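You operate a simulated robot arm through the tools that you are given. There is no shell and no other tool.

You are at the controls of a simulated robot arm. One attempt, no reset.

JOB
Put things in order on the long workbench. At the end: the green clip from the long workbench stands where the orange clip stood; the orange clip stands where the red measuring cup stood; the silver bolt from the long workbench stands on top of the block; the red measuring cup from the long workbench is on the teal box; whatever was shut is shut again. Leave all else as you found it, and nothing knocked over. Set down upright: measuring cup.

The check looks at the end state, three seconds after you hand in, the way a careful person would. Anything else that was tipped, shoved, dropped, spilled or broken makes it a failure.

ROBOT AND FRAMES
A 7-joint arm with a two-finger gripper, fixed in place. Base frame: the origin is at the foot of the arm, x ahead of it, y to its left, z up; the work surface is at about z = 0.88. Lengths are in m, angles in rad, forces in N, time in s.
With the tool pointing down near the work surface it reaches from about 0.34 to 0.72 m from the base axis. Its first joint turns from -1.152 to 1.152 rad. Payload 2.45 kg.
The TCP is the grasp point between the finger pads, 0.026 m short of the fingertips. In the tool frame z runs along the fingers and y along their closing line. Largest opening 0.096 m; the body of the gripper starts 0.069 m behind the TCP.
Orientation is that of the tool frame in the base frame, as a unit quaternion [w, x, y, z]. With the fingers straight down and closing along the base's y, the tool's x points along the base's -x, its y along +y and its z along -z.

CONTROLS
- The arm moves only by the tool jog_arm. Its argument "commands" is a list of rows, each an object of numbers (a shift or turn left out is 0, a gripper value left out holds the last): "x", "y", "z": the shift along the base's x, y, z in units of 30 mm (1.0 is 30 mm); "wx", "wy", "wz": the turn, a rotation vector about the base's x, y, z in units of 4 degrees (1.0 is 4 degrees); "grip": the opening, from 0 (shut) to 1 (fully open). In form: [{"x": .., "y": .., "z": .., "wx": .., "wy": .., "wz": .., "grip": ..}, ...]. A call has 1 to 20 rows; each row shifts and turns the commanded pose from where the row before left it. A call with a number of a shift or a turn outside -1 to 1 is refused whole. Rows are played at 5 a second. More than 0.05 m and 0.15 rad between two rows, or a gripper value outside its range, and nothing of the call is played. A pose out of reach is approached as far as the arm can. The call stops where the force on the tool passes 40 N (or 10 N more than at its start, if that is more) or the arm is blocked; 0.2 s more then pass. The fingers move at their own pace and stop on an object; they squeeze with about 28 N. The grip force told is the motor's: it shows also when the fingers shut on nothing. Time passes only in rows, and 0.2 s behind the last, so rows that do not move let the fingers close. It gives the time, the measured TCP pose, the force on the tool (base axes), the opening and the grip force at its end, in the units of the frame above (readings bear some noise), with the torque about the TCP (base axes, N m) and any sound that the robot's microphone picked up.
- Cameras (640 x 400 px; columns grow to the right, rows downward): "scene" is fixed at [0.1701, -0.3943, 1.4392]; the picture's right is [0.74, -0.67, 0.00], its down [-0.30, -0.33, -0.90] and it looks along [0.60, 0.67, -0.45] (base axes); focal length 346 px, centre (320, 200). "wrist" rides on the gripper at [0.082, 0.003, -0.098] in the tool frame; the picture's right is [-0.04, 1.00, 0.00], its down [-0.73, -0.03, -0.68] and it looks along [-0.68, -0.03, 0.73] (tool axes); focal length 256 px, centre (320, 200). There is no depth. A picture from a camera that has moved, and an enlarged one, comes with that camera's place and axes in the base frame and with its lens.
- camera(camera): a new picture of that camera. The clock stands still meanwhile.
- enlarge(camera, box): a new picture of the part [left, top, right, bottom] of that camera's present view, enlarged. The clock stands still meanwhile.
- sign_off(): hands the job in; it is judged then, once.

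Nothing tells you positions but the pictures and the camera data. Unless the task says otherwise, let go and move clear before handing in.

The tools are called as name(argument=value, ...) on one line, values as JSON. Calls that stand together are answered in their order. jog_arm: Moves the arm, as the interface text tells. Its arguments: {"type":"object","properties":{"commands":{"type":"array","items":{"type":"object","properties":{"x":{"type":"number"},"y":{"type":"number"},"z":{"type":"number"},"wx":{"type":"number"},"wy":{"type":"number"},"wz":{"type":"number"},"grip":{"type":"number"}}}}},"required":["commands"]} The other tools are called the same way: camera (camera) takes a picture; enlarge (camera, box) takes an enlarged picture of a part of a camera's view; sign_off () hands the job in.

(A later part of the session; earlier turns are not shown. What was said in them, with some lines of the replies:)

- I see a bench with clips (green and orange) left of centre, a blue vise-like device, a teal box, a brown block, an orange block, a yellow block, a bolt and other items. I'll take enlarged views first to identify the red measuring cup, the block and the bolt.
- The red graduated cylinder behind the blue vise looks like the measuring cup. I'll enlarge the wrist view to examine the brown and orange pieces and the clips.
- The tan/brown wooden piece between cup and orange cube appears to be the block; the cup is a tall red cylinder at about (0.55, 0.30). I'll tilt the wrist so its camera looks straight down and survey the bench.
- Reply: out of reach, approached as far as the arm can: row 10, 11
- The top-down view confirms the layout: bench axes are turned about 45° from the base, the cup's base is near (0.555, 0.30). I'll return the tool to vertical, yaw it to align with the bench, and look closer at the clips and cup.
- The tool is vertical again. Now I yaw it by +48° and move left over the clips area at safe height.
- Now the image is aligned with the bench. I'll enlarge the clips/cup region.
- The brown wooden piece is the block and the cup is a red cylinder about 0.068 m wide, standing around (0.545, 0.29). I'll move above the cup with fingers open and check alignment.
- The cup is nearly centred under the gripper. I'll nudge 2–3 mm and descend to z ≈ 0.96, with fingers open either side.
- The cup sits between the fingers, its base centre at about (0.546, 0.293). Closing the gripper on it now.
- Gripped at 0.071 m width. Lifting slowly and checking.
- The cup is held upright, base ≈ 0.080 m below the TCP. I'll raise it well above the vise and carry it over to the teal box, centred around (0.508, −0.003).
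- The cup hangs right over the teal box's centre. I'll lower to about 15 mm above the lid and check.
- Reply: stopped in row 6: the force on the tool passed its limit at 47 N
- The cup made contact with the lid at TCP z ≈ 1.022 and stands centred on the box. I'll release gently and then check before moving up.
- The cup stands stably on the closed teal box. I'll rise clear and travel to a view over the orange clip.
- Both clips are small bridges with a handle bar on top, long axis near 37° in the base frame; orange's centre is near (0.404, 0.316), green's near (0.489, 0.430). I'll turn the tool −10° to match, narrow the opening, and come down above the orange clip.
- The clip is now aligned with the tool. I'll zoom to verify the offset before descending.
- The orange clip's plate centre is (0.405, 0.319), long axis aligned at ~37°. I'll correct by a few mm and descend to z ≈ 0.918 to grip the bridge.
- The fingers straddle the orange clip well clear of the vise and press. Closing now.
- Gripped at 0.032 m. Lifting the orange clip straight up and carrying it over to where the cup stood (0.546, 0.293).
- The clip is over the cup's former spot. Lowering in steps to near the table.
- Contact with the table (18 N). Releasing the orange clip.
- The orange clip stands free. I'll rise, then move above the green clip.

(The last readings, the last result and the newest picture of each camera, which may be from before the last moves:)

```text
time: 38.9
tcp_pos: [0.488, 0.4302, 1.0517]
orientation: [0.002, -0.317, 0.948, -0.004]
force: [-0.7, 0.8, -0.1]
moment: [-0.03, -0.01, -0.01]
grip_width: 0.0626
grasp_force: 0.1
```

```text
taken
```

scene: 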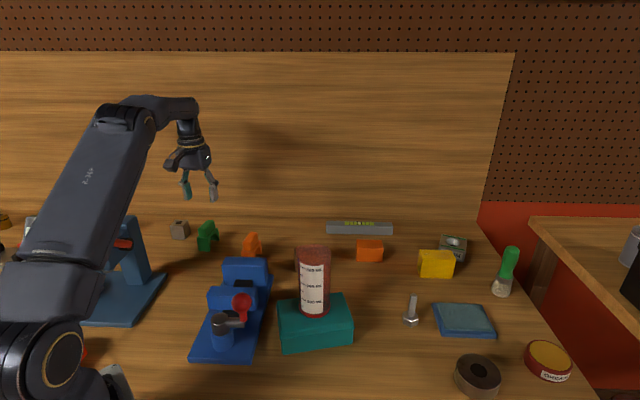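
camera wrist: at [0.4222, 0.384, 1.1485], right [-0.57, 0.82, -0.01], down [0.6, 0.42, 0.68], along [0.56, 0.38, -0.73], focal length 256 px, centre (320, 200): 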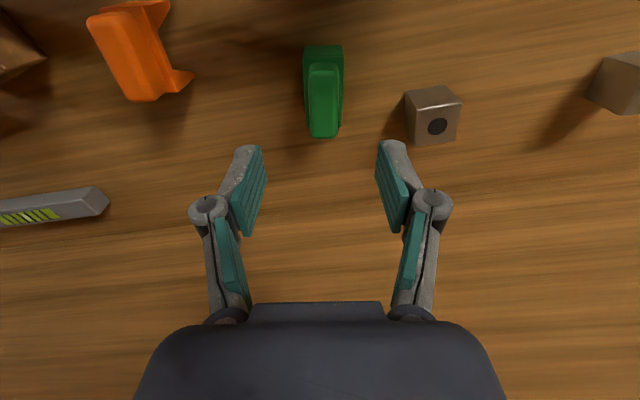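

enlarge(camera="wrist", box=[250, 30, 490, 150])

enlarge(camera="scene", box=[160, 205, 280, 280])

```text
2.67 times, centred on (370, 90) of wrist
camera zoom: at [0.4222, 0.384, 1.1485], right [-0.57, 0.82, -0.01], down [0.6, 0.42, 0.68], along [0.56, 0.38, -0.73], focal length 683 px, centre (187, 493)
```

zoom: 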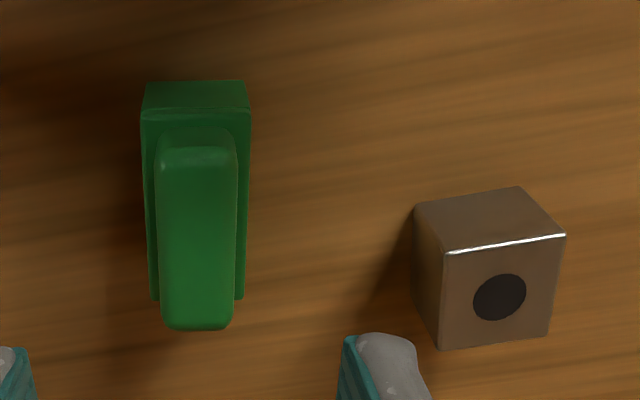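

```text
5.33 times, centred on (220, 242) of scene
camera zoom: at [0.1701, -0.3943, 1.4392], right [0.74, -0.67, 0.0], down [-0.3, -0.33, -0.9], along [0.6, 0.67, -0.45], focal length 1846 px, centre (853, -27)
```

zoom: 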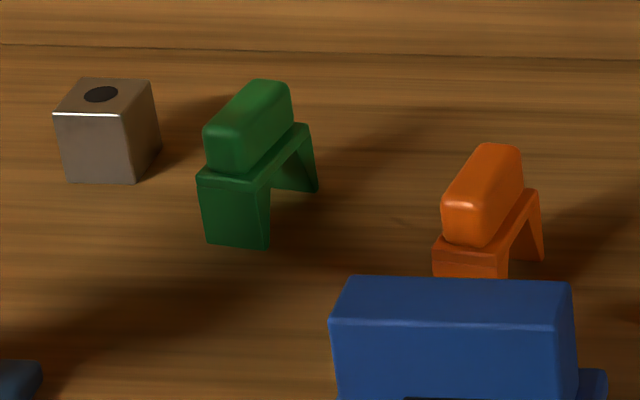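

The green clip is aligned, plate centre (0.490, 0.4325), and the steel cube is well outside the fingers. Descending and gripping it.

jog_arm(commands=[{"x": 0.06, "y": 0.09}, {"z": -0.9}, {"z": -0.9}, {"z": -0.9}, {"z": -0.9}, {"z": -0.5}, {"z": -0.35}, {}])

camera(camera="wrist")

```text
time: 40.7
tcp_pos: [0.4902, 0.4321, 0.9175]
orientation: [0.002, -0.317, 0.948, -0.005]
force: [-0.3, 0.1, -0.6]
moment: [-0.02, -0.01, 0.03]
grip_width: 0.0625
grasp_force: 0.0
```

```text
taken
camera wrist: at [0.4234, 0.3861, 1.0144], right [-0.57, 0.82, -0.01], down [0.6, 0.42, 0.68], along [0.56, 0.38, -0.73], focal length 256 px, centre (320, 200)
```

wrist: 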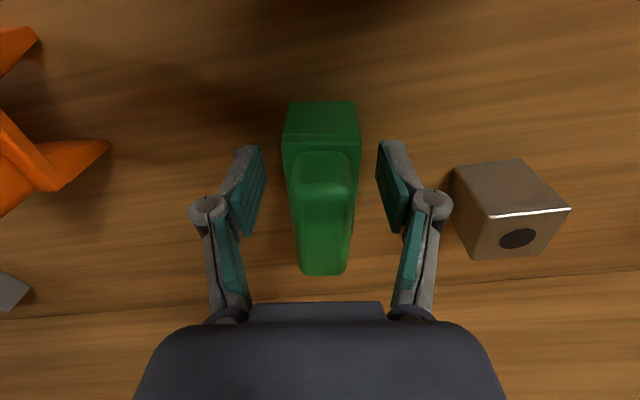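

jog_arm(commands=[{"grip": 0}, {"grip": 0}, {"grip": 0}, {"grip": 0}, {}])

camera(camera="wrist")

```text
time: 41.9
tcp_pos: [0.4908, 0.4325, 0.9169]
orientation: [0.002, -0.317, 0.948, -0.003]
force: [0.2, 0.0, 0.6]
moment: [-0.08, 0.04, -0.03]
grip_width: 0.0323
grasp_force: 27.9
```

```text
taken
camera wrist: at [0.4234, 0.3861, 1.0146], right [-0.57, 0.82, -0.01], down [0.6, 0.42, 0.68], along [0.56, 0.38, -0.73], focal length 256 px, centre (320, 200)
```

wrist: 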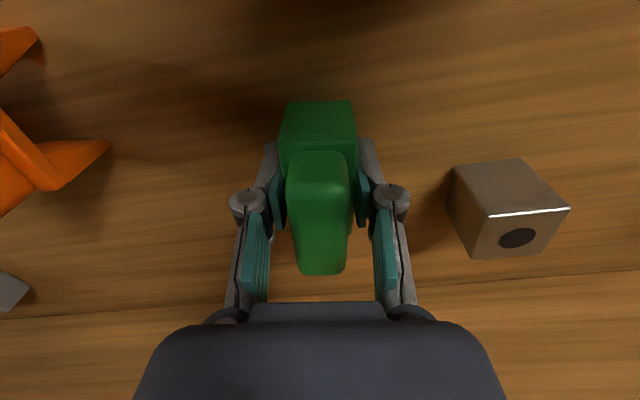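

Green clip gripped just like the orange one was. Lifting it and carrying it to the orange clip's original place (TCP ≈ (0.405, 0.3205)).

jog_arm(commands=[{"z": 0.4}, {"z": 0.8}, {"z": 1}, {"z": 1}, {"z": 1}, {"z": 0.8}, {"x": -0.35, "y": -0.46}, {"x": -0.45, "y": -0.58}, {"x": -0.45, "y": -0.58}, {"x": -0.45, "y": -0.58}, {"x": -0.45, "y": -0.58}, {"x": -0.45, "y": -0.58}, {"x": -0.26, "y": -0.36}, {}])

camera(camera="wrist")

camera(camera="scene")

```text
time: 44.9
tcp_pos: [0.4054, 0.3236, 1.0678]
orientation: [0.003, -0.317, 0.948, -0.003]
force: [-0.3, -0.2, -0.9]
moment: [0.01, 0.0, 0.0]
grip_width: 0.032
grasp_force: 27.7
```

```text
taken
camera wrist: at [0.3383, 0.2757, 1.1664], right [-0.57, 0.82, -0.01], down [0.6, 0.42, 0.68], along [0.56, 0.38, -0.73], focal length 256 px, centre (320, 200)
```

wrist: 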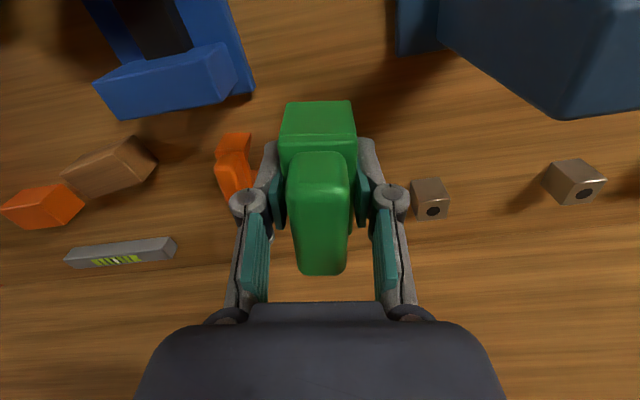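

```text
taken
```

scene: 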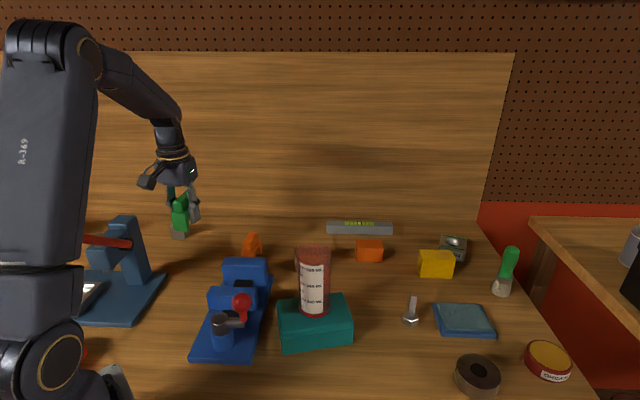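

jog_arm(commands=[{"x": -0.02, "y": -0.06, "z": -0.7}, {"z": -0.9}, {"z": -0.9}, {"z": -0.9}, {"z": -0.8}, {"z": -0.4}, {}])

camera(camera="wrist")

```text
time: 46.5
tcp_pos: [0.4046, 0.3188, 0.9275]
orientation: [0.002, -0.318, 0.948, -0.004]
force: [-0.5, 0.3, 0.7]
moment: [-0.01, 0.01, -0.01]
grip_width: 0.032
grasp_force: 28.2
```

```text
taken
camera wrist: at [0.3382, 0.2723, 1.0259], right [-0.57, 0.82, -0.01], down [0.6, 0.42, 0.68], along [0.56, 0.38, -0.73], focal length 256 px, centre (320, 200)
```

wrist: 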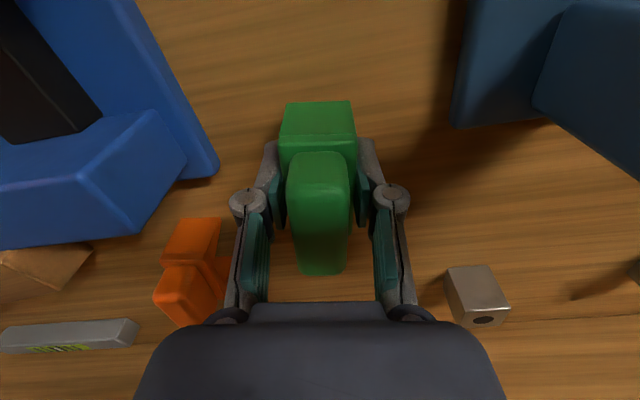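

jog_arm(commands=[{"x": -0.01, "y": 0.05, "z": -0.15}, {"z": -0.1}, {"z": -0.06}, {"z": -0.04}, {}])

```text
time: 47.7
tcp_pos: [0.4041, 0.3212, 0.9194]
orientation: [0.002, -0.318, 0.948, -0.004]
force: [-0.3, 0.1, -0.2]
moment: [0.02, -0.02, -0.02]
grip_width: 0.0322
grasp_force: 28.1
```

jog_arm(commands=[{"z": -0.05}, {"z": -0.04}, {}])

```text
time: 48.5
tcp_pos: [0.4048, 0.3209, 0.9161]
orientation: [0.002, -0.317, 0.948, -0.004]
force: [1.3, -0.7, 3.8]
moment: [0.0, 0.09, 0.0]
grip_width: 0.032
grasp_force: 27.8
```

Light contact with the table. Releasing the green clip here.

jog_arm(commands=[{"z": -0.02}, {"grip": 0.45}, {"grip": 0.6}, {"grip": 0.65}, {}])

camera(camera="wrist")

```text
time: 49.7
tcp_pos: [0.4032, 0.3209, 0.917]
orientation: [0.002, -0.317, 0.948, -0.004]
force: [0.4, 0.2, -1.3]
moment: [-0.01, 0.0, 0.01]
grip_width: 0.0624
grasp_force: 0.1
```

```text
taken
camera wrist: at [0.3368, 0.2747, 1.0139], right [-0.57, 0.82, -0.01], down [0.6, 0.42, 0.68], along [0.56, 0.38, -0.73], focal length 256 px, centre (320, 200)
```

wrist: 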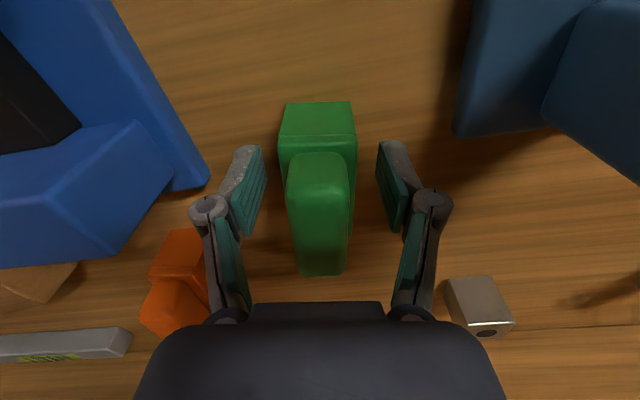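

The green clip stands at the orange clip's former spot. I'll rise and travel high over to the silver bolt near (0.675, −0.124).

jog_arm(commands=[{"z": 0.5}, {"z": 1}, {"z": 1}, {"z": 1}, {"z": 1}, {"z": 1}, {"z": 1}, {"z": 1}, {"z": 1}, {"z": 0.5}, {}])

jog_arm(commands=[{"x": 0.54, "y": -0.9}, {"x": 0.54, "y": -0.9}, {"x": 0.54, "y": -0.9}, {"x": 0.54, "y": -0.9}, {"x": 0.54, "y": -0.9}, {"x": 0.54, "y": -0.9}, {"x": 0.54, "y": -0.9}, {"x": 0.54, "y": -0.9}, {"x": 0.54, "y": -0.9}, {"x": 0.54, "y": -0.9}, {"x": 0.54, "y": -0.9}, {"x": 0.54, "y": -0.9}, {"x": 0.54, "y": -0.9}, {"x": 0.54, "y": -0.9}, {"x": 0.54, "y": -0.9}, {"x": 0.4, "y": -0.9, "z": -0.5}, {"z": -0.9}, {"z": -0.9}, {}])

camera(camera="wrist")

camera(camera="scene")

```text
time: 52.1
tcp_pos: [0.4068, 0.3222, 1.1886]
orientation: [0.001, -0.317, 0.948, -0.004]
force: [1.0, -1.0, -0.1]
moment: [0.01, -0.02, 0.07]
grip_width: 0.0623
grasp_force: 0.0
```

```text
time: 56.1
tcp_pos: [0.6592, -0.1114, 1.1187]
orientation: [0.002, -0.317, 0.948, -0.004]
force: [-0.2, -0.7, 0.2]
moment: [0.01, -0.01, 0.01]
grip_width: 0.0624
grasp_force: 0.1
```

```text
taken
camera wrist: at [0.5925, -0.1574, 1.2157], right [-0.57, 0.82, -0.01], down [0.6, 0.42, 0.68], along [0.56, 0.38, -0.73], focal length 256 px, centre (320, 200)
```

wrist: 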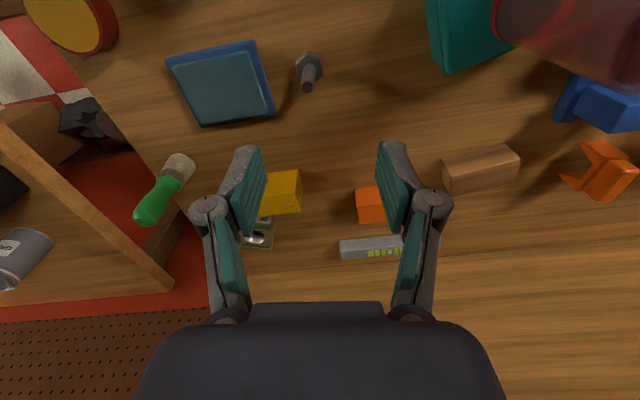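

```text
taken
```

scene: 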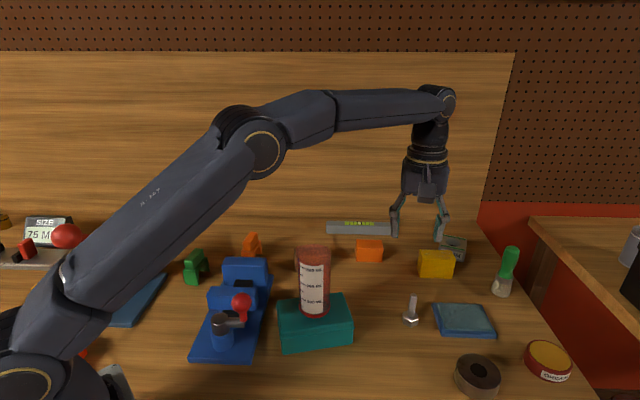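

enlarge(camera="wrist", box=[260, 30, 380, 110])

enlarge(camera="wrist", box=[420, 110, 580, 230])

enlarge(camera="scene", box=[380, 270, 480, 340])

enlarge(camera="scene", box=[170, 215, 350, 340])

```text
5.00 times, centred on (320, 70) of wrist
camera zoom: at [0.5925, -0.1574, 1.2157], right [-0.57, 0.82, -0.01], down [0.6, 0.42, 0.68], along [0.56, 0.38, -0.73], focal length 1280 px, centre (320, 850)
```

zoom: 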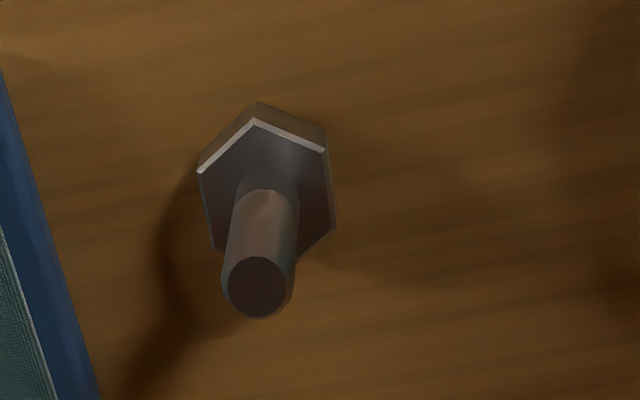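

```text
3.33 times, centred on (500, 170) of wrist
camera zoom: at [0.5925, -0.1574, 1.2157], right [-0.57, 0.82, -0.01], down [0.6, 0.42, 0.68], along [0.56, 0.38, -0.73], focal length 853 px, centre (-280, 300)
```

zoom: 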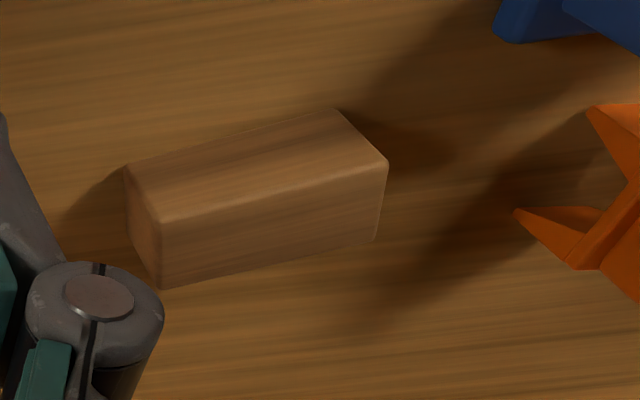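

```text
5.71 times, centred on (430, 305) of scene
camera zoom: at [0.1701, -0.3943, 1.4392], right [0.74, -0.67, 0.0], down [-0.3, -0.33, -0.9], along [0.6, 0.67, -0.45], focal length 1978 px, centre (-309, -400)
```

zoom: 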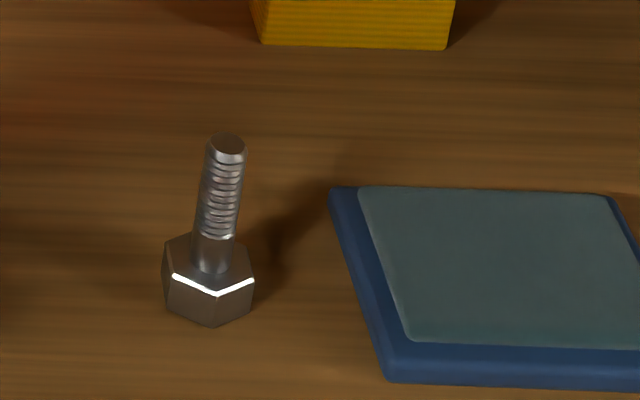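

```text
3.20 times, centred on (260, 278) of scene
camera zoom: at [0.1701, -0.3943, 1.4392], right [0.74, -0.67, 0.0], down [-0.3, -0.33, -0.9], along [0.6, 0.67, -0.45], focal length 1108 px, centre (512, -48)
```

zoom: 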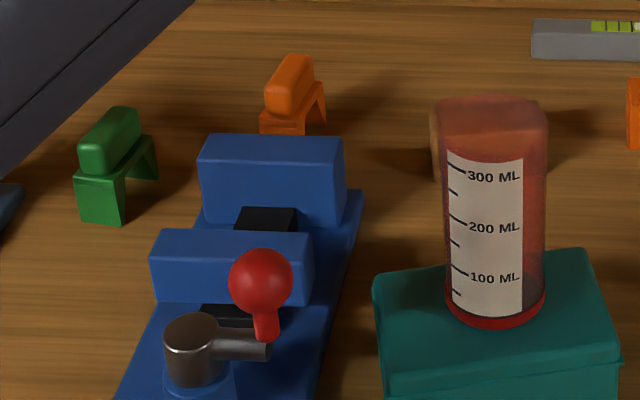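

Block: top centre about (0.646, 0.167), top at z ≈ 0.921, roughly 0.087 × 0.04 m. The bolt stands head-down at about (0.675, −0.119), tip at z ≈ 0.948. I'll align above it.

jog_arm(commands=[{"x": 0.53, "y": -0.25, "grip": 0.6}, {"z": -0.9}, {"z": -0.9}, {"z": -0.9}, {}])

enlarge(camera="wrist", box=[220, 40, 420, 165])

camera(camera="wrist")

```text
time: 57.3
tcp_pos: [0.6746, -0.1169, 1.0358]
orientation: [0.003, -0.317, 0.948, -0.003]
force: [-0.3, -0.7, 0.3]
moment: [0.01, 0.0, 0.0]
grip_width: 0.0577
grasp_force: 0.1
```

```text
3.20 times, centred on (320, 102) of wrist
camera zoom: at [0.6073, -0.1639, 1.1339], right [-0.57, 0.82, -0.01], down [0.6, 0.42, 0.68], along [0.56, 0.38, -0.73], focal length 819 px, centre (320, 512)
```

zoom: 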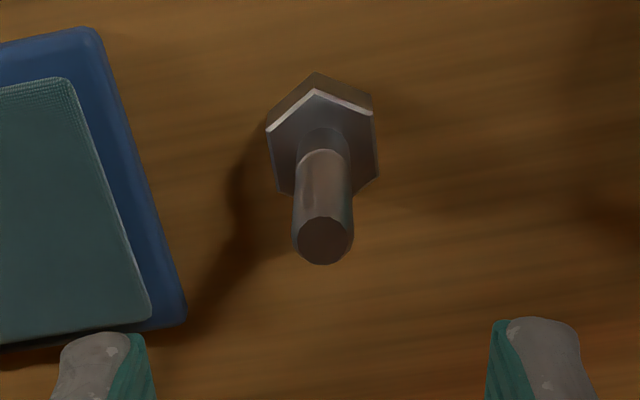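

```text
taken
camera wrist: at [0.6073, -0.1639, 1.1339], right [-0.57, 0.82, -0.01], down [0.6, 0.42, 0.68], along [0.56, 0.38, -0.73], focal length 256 px, centre (320, 200)
```

wrist: 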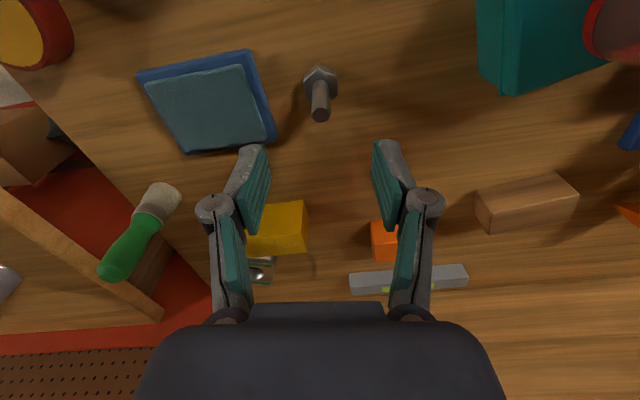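

jog_arm(commands=[{"x": 0.08, "y": 0.02}, {"z": -0.9}, {"z": -0.9}, {"z": -0.9}, {"z": -0.5}, {"z": -0.25}, {}])

camera(camera="wrist")

enlarge(camera="scene", box=[360, 240, 480, 340])

```text
time: 58.9
tcp_pos: [0.6767, -0.1184, 0.9322]
orientation: [0.002, -0.317, 0.948, -0.004]
force: [0.8, 0.2, -0.2]
moment: [0.0, -0.01, 0.02]
grip_width: 0.0576
grasp_force: 0.2
```

```text
taken
camera wrist: at [0.6098, -0.164, 1.0307], right [-0.57, 0.82, -0.01], down [0.6, 0.42, 0.68], along [0.56, 0.38, -0.73], focal length 256 px, centre (320, 200)
```

wrist: 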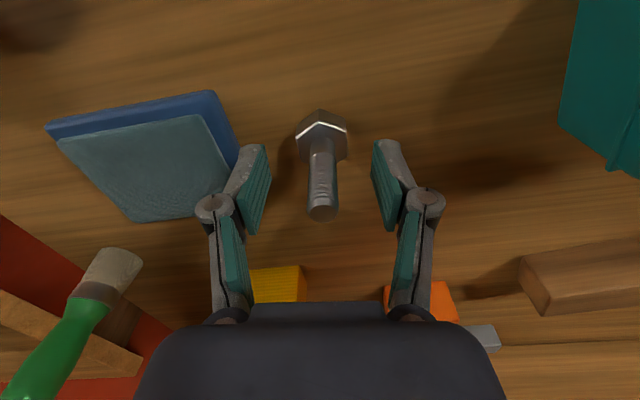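

```text
4.00 times, centred on (420, 290) of scene
camera zoom: at [0.1701, -0.3943, 1.4392], right [0.74, -0.67, 0.0], down [-0.3, -0.33, -0.9], along [0.6, 0.67, -0.45], focal length 1384 px, centre (-80, -160)
```

zoom: 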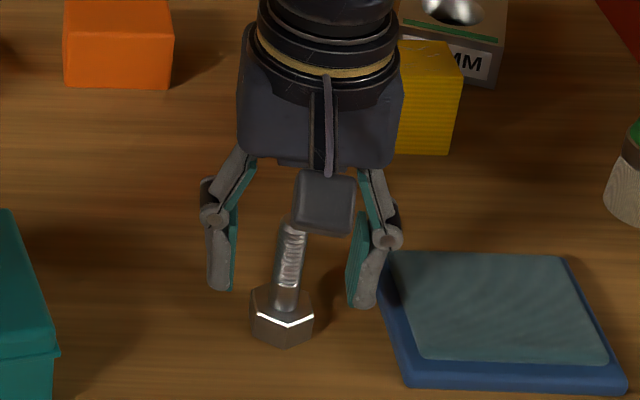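

The bolt's shaft is centred between the fingers, clear of the pad. Closing on it.

jog_arm(commands=[{"grip": 0}, {"grip": 0}, {"grip": 0}, {"grip": 0}, {"grip": 0}, {}])

camera(camera="wrist")

enlarge(camera="scene", box=[360, 240, 480, 340])

```text
time: 60.3
tcp_pos: [0.6769, -0.1166, 0.9331]
orientation: [0.002, -0.317, 0.948, -0.004]
force: [0.2, 0.6, -0.4]
moment: [0.0, 0.02, -0.01]
grip_width: 0.0143
grasp_force: 28.1
```

```text
taken
camera wrist: at [0.6098, -0.1639, 1.0308], right [-0.57, 0.82, -0.01], down [0.6, 0.42, 0.68], along [0.56, 0.38, -0.73], focal length 256 px, centre (320, 200)
```

wrist: 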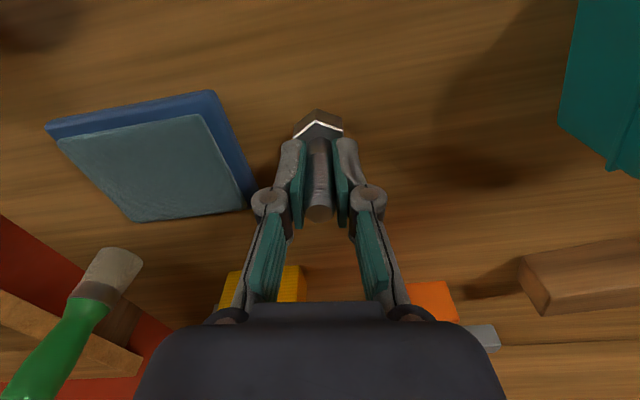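

```text
4.00 times, centred on (420, 290) of scene
camera zoom: at [0.1701, -0.3943, 1.4392], right [0.74, -0.67, 0.0], down [-0.3, -0.33, -0.9], along [0.6, 0.67, -0.45], focal length 1384 px, centre (-80, -160)
```

zoom: 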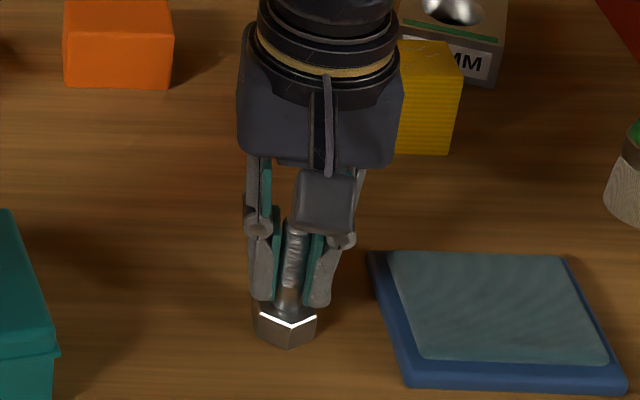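

Bolt held firmly by the shaft. I'll lift it and carry it across to above the wooden block at (0.646, 0.167).

jog_arm(commands=[{"z": 0.4}, {"z": 0.8}, {"z": 1}, {"z": 1}, {"z": 1}, {"z": 1}, {"x": -0.05, "y": 0.5}, {"x": -0.085, "y": 0.8}, {"x": -0.085, "y": 0.8}, {"x": -0.085, "y": 0.8}, {"x": -0.085, "y": 0.8}, {"x": -0.085, "y": 0.8}, {"x": -0.085, "y": 0.8}, {"x": -0.085, "y": 0.8}, {"x": -0.085, "y": 0.8}, {"x": -0.085, "y": 0.8}, {"x": -0.085, "y": 0.8}, {"x": -0.1, "y": 0.9}, {}])

camera(camera="wrist")

camera(camera="scene")

```text
time: 64.3
tcp_pos: [0.6473, 0.1636, 1.0908]
orientation: [0.002, -0.317, 0.948, -0.003]
force: [-0.2, 0.2, -1.0]
moment: [-0.05, 0.05, 0.02]
grip_width: 0.0141
grasp_force: 27.9
```

```text
taken
camera wrist: at [0.5801, 0.1182, 1.1875], right [-0.57, 0.82, -0.01], down [0.6, 0.42, 0.68], along [0.56, 0.38, -0.73], focal length 256 px, centre (320, 200)
```

wrist: 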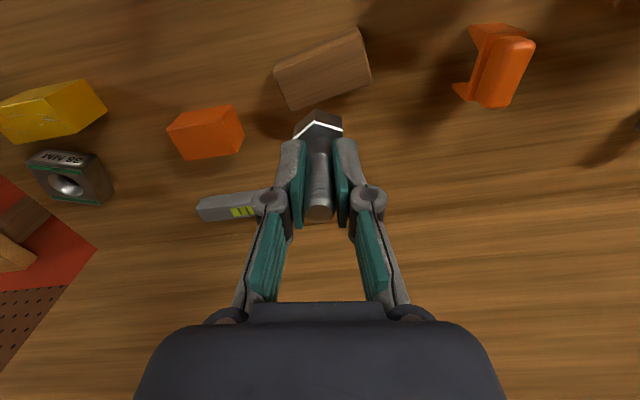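

```text
taken
```

scene: 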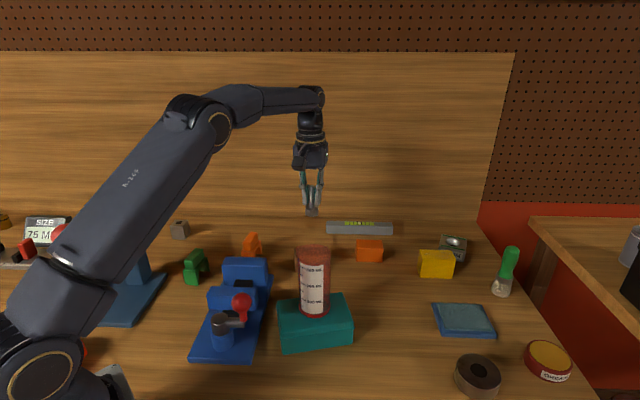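

enlarge(camera="wrist", box=[240, 10, 400, 130])

```text
3.33 times, centred on (320, 70) of wrist
camera zoom: at [0.5801, 0.1182, 1.1875], right [-0.57, 0.82, -0.01], down [0.6, 0.42, 0.68], along [0.56, 0.38, -0.73], focal length 853 px, centre (320, 633)
```

zoom: 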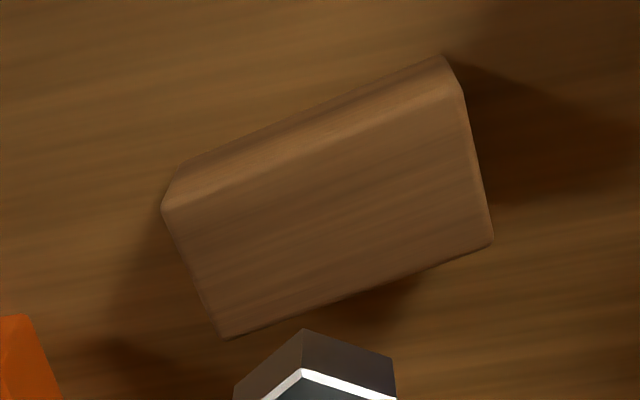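

Refined block top centre: (0.647, 0.166). Nudging ~1.5 mm and lowering the bolt to just above the block.

jog_arm(commands=[{"y": 0.05, "z": -0.7}, {"z": -0.9}, {"z": -0.9}, {"z": -0.6}, {"z": -0.3}, {}])

camera(camera="wrist")

enlarge(camera="scene", box=[250, 190, 370, 290])

```text
time: 65.7
tcp_pos: [0.6472, 0.1659, 0.9873]
orientation: [0.002, -0.318, 0.948, -0.004]
force: [-0.9, 0.6, -1.9]
moment: [-0.03, 0.0, -0.01]
grip_width: 0.0137
grasp_force: 27.7
```

```text
taken
camera wrist: at [0.5801, 0.1198, 1.0841], right [-0.57, 0.82, -0.01], down [0.6, 0.42, 0.68], along [0.56, 0.38, -0.73], focal length 256 px, centre (320, 200)
```

wrist: 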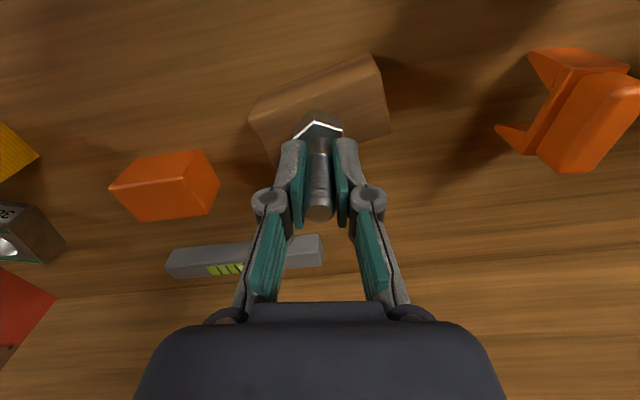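

```text
4.00 times, centred on (310, 240) of scene
camera zoom: at [0.1701, -0.3943, 1.4392], right [0.74, -0.67, 0.0], down [-0.3, -0.33, -0.9], along [0.6, 0.67, -0.45], focal length 1384 px, centre (360, 40)
```

zoom: 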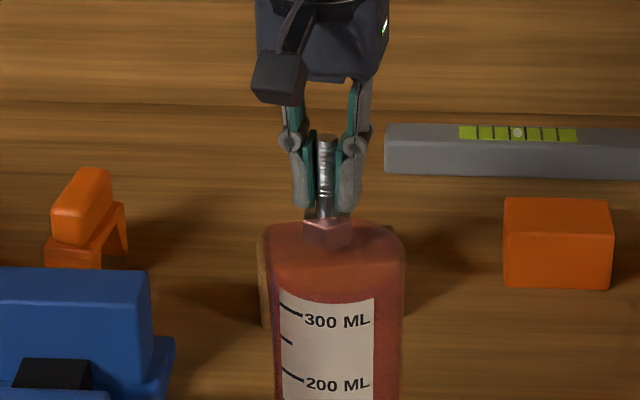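

jog_arm(commands=[{"z": -0.15}, {"z": -0.1}, {"z": -0.06}, {}])

```text
time: 66.7
tcp_pos: [0.6464, 0.1663, 0.9787]
orientation: [0.003, -0.317, 0.948, -0.003]
force: [-1.4, -1.1, 6.5]
moment: [-0.02, 0.09, -0.03]
grip_width: 0.0138
grasp_force: 28.0
```

jog_arm(commands=[{"z": -0.03}, {}])

enlarge(camera="wrist", box=[220, 40, 420, 230])

enlarge(camera="scene", box=[270, 200, 350, 260])

```text
time: 67.3
tcp_pos: [0.6477, 0.1655, 0.9782]
orientation: [0.004, -0.317, 0.948, -0.002]
force: [-3.7, -2.1, 16.9]
moment: [-0.14, 0.3, -0.02]
grip_width: 0.0141
grasp_force: 27.8
```

```text
2.11 times, centred on (320, 135) of wrist
camera zoom: at [0.5795, 0.1197, 1.0755], right [-0.57, 0.82, -0.01], down [0.6, 0.42, 0.68], along [0.56, 0.38, -0.73], focal length 539 px, centre (320, 337)
```

zoom: 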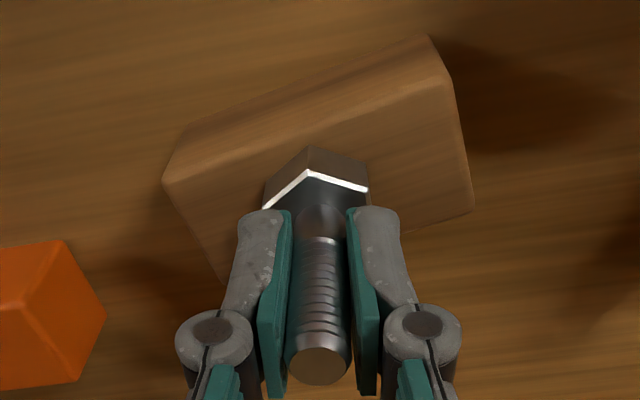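

```text
6.67 times, centred on (310, 230) of scene
camera zoom: at [0.1696, -0.3944, 1.4392], right [0.74, -0.67, 0.0], down [-0.3, -0.33, -0.9], along [0.6, 0.67, -0.45], focal length 2307 px, centre (387, 0)
```

zoom: 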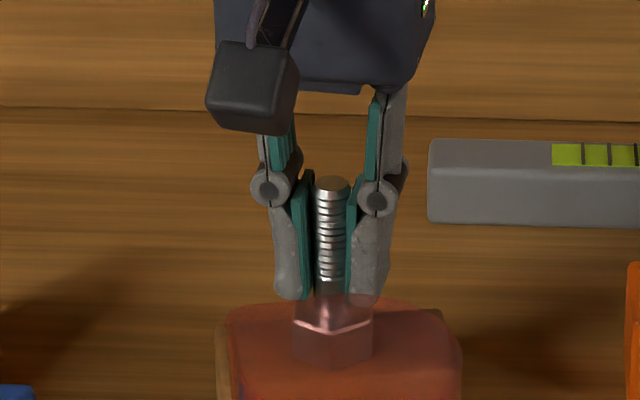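

The bolt's head rests on the block but about 3 mm toward the back edge. I'll lift slightly, shift 3 mm forward, and set it down again.

jog_arm(commands=[{"z": 0.2}, {"x": -0.06, "y": -0.085}, {}, {"z": -0.1}, {"z": -0.06}, {}])

enlarge(camera="wrist", box=[220, 40, 420, 230])

```text
time: 68.7
tcp_pos: [0.6451, 0.1648, 0.9776]
orientation: [0.003, -0.317, 0.948, -0.003]
force: [-0.4, -0.2, 1.0]
moment: [-0.05, 0.03, -0.01]
grip_width: 0.0141
grasp_force: 28.0
```

```text
2.11 times, centred on (320, 135) of wrist
camera zoom: at [0.5777, 0.1171, 1.0758], right [-0.57, 0.82, -0.01], down [0.6, 0.42, 0.68], along [0.56, 0.38, -0.73], focal length 539 px, centre (320, 337)
```

zoom: 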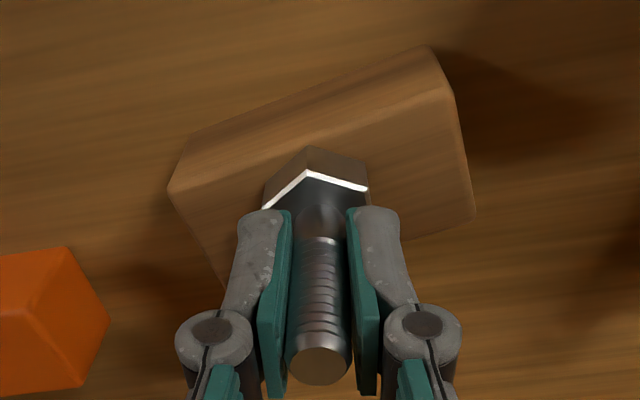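

The bolt is now centred on the block. A tiny further lowering to seat it, then release.

jog_arm(commands=[{"z": -0.03}, {}])

```text
time: 69.3
tcp_pos: [0.6437, 0.1647, 0.9782]
orientation: [0.004, -0.317, 0.948, -0.003]
force: [-2.7, -1.8, 14.7]
moment: [-0.11, 0.29, -0.03]
grip_width: 0.0139
grasp_force: 28.2
```

jog_arm(commands=[{"z": 0.015}, {"grip": 0.2}, {"grip": 0.3}, {"grip": 0.45}, {"grip": 0.5}, {}])

camera(camera="wrist")

enlarge(camera="scene", box=[270, 200, 350, 260])

```text
time: 70.7
tcp_pos: [0.6448, 0.1625, 0.977]
orientation: [0.003, -0.317, 0.948, -0.004]
force: [0.5, 0.7, 0.5]
moment: [0.03, 0.01, 0.01]
grip_width: 0.0484
grasp_force: 0.2
```

```text
taken
camera wrist: at [0.5777, 0.1171, 1.0749], right [-0.57, 0.82, -0.01], down [0.6, 0.42, 0.68], along [0.56, 0.38, -0.73], focal length 256 px, centre (320, 200)
```

wrist: 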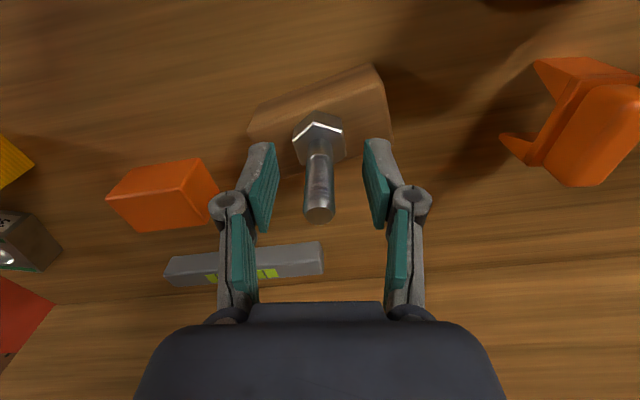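

```text
6.67 times, centred on (310, 230) of scene
camera zoom: at [0.1701, -0.3943, 1.4392], right [0.74, -0.67, 0.0], down [-0.3, -0.33, -0.9], along [0.6, 0.67, -0.45], focal length 2307 px, centre (387, 0)
```

zoom: 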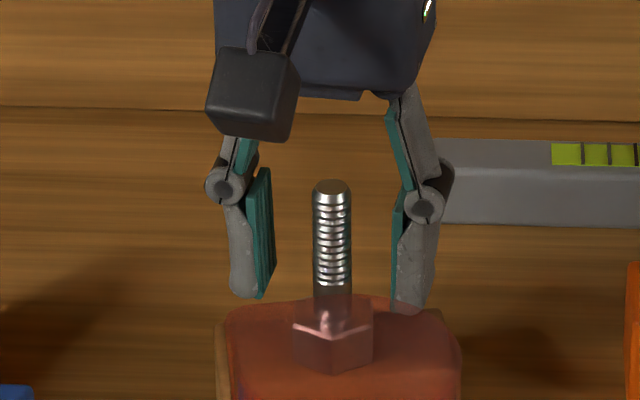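

The bolt stands upright and free on the block. I'll rise straight up, back away and inspect everything.

jog_arm(commands=[{"z": 0.4}, {"z": 0.8}, {"z": 1}, {"z": 1}, {"z": 1}, {"z": 1}, {"z": 1}, {"z": 0.8}, {"x": -0.8}, {"x": -0.9}, {"x": -0.9}, {"x": -0.9}, {"x": -0.9}, {"x": -0.9}, {"x": -0.9}, {"x": -0.9}, {}])

camera(camera="wrist")

camera(camera="scene")

```text
time: 74.3
tcp_pos: [0.432, 0.1655, 1.1864]
orientation: [0.002, -0.317, 0.948, -0.003]
force: [0.1, 0.4, 1.1]
moment: [-0.01, -0.01, 0.01]
grip_width: 0.0479
grasp_force: 0.0
```

```text
taken
camera wrist: at [0.3655, 0.1192, 1.2842], right [-0.57, 0.82, -0.01], down [0.6, 0.42, 0.68], along [0.56, 0.38, -0.73], focal length 256 px, centre (320, 200)
```

wrist: 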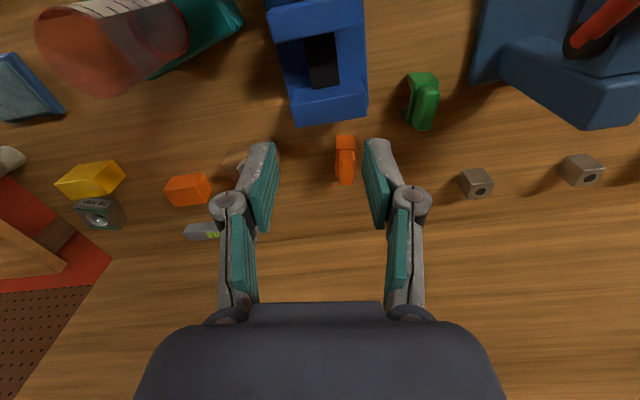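

```text
taken
```

scene: 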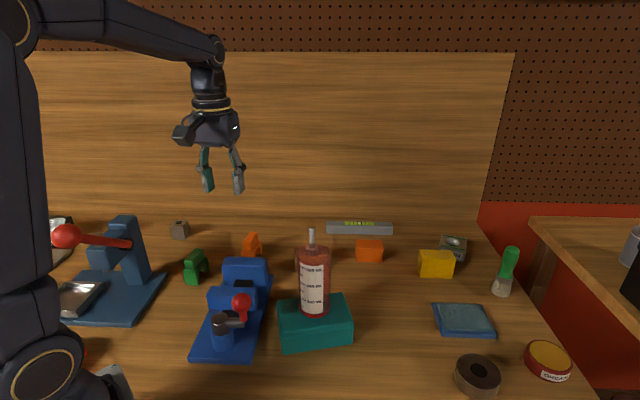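

enlarge(camera="scene", box=[160, 210, 380, 360])

enlarge(camera="scene", box=[0, 200, 200, 325])

```text
2.67 times, centred on (270, 285) of scene
camera zoom: at [0.1701, -0.3943, 1.4392], right [0.74, -0.67, 0.0], down [-0.3, -0.33, -0.9], along [0.6, 0.67, -0.45], focal length 923 px, centre (453, -27)
```

zoom: 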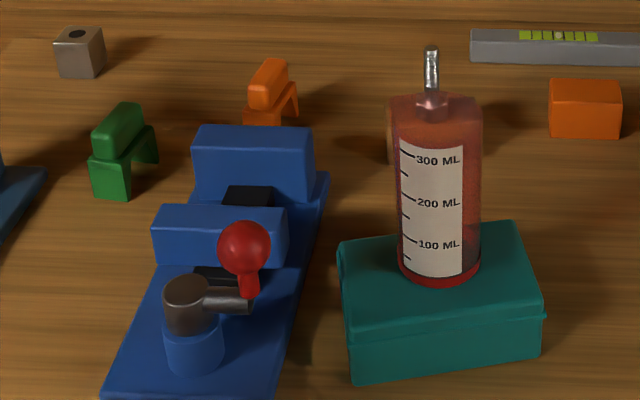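

```text
3.20 times, centred on (100, 262) of scene
camera zoom: at [0.1701, -0.3943, 1.4392], right [0.74, -0.67, 0.0], down [-0.3, -0.33, -0.9], along [0.6, 0.67, -0.45], focal length 1108 px, centre (1024, 0)
```

zoom: 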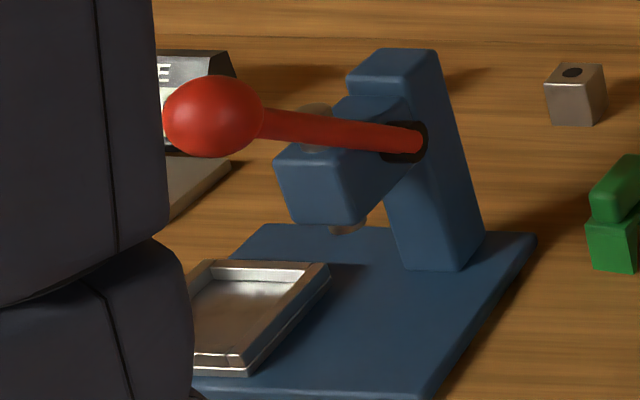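

Everything is in place: the cup is upright on the shut teal box, and the orange clip stands at the cup's old spot. The green clip stands at the orange clip's old spot, and the bolt stands on the wooden block. Nothing else looks disturbed and the arm is clear, so I'm handing in.

sign_off()

```text
The job is handed in.
```

I've handed the job in, and the last pictures show everything in place:

- **Measuring cup:** it stands upright near the middle of the teal box's lid. The box stayed shut throughout.
- **Orange clip:** it stands where the measuring cup stood, within a few millimetres by my estimate.
- **Green clip:** it stands where the orange clip stood and lines up with the orange clip's position in the first picture.
- **Silver bolt:** it stands head down on the brown wooden block. I took "the block" to mean this piece rather than the orange cube or the yellow block.

When I lowered the cup onto the box it touched sooner than I expected, and the arm stopped itself at 47 N. The cup stayed upright and I saw no damage to the cup or the box.

I saw nothing else moved or knocked over. The arm is clear of the bench, with its gripper empty.
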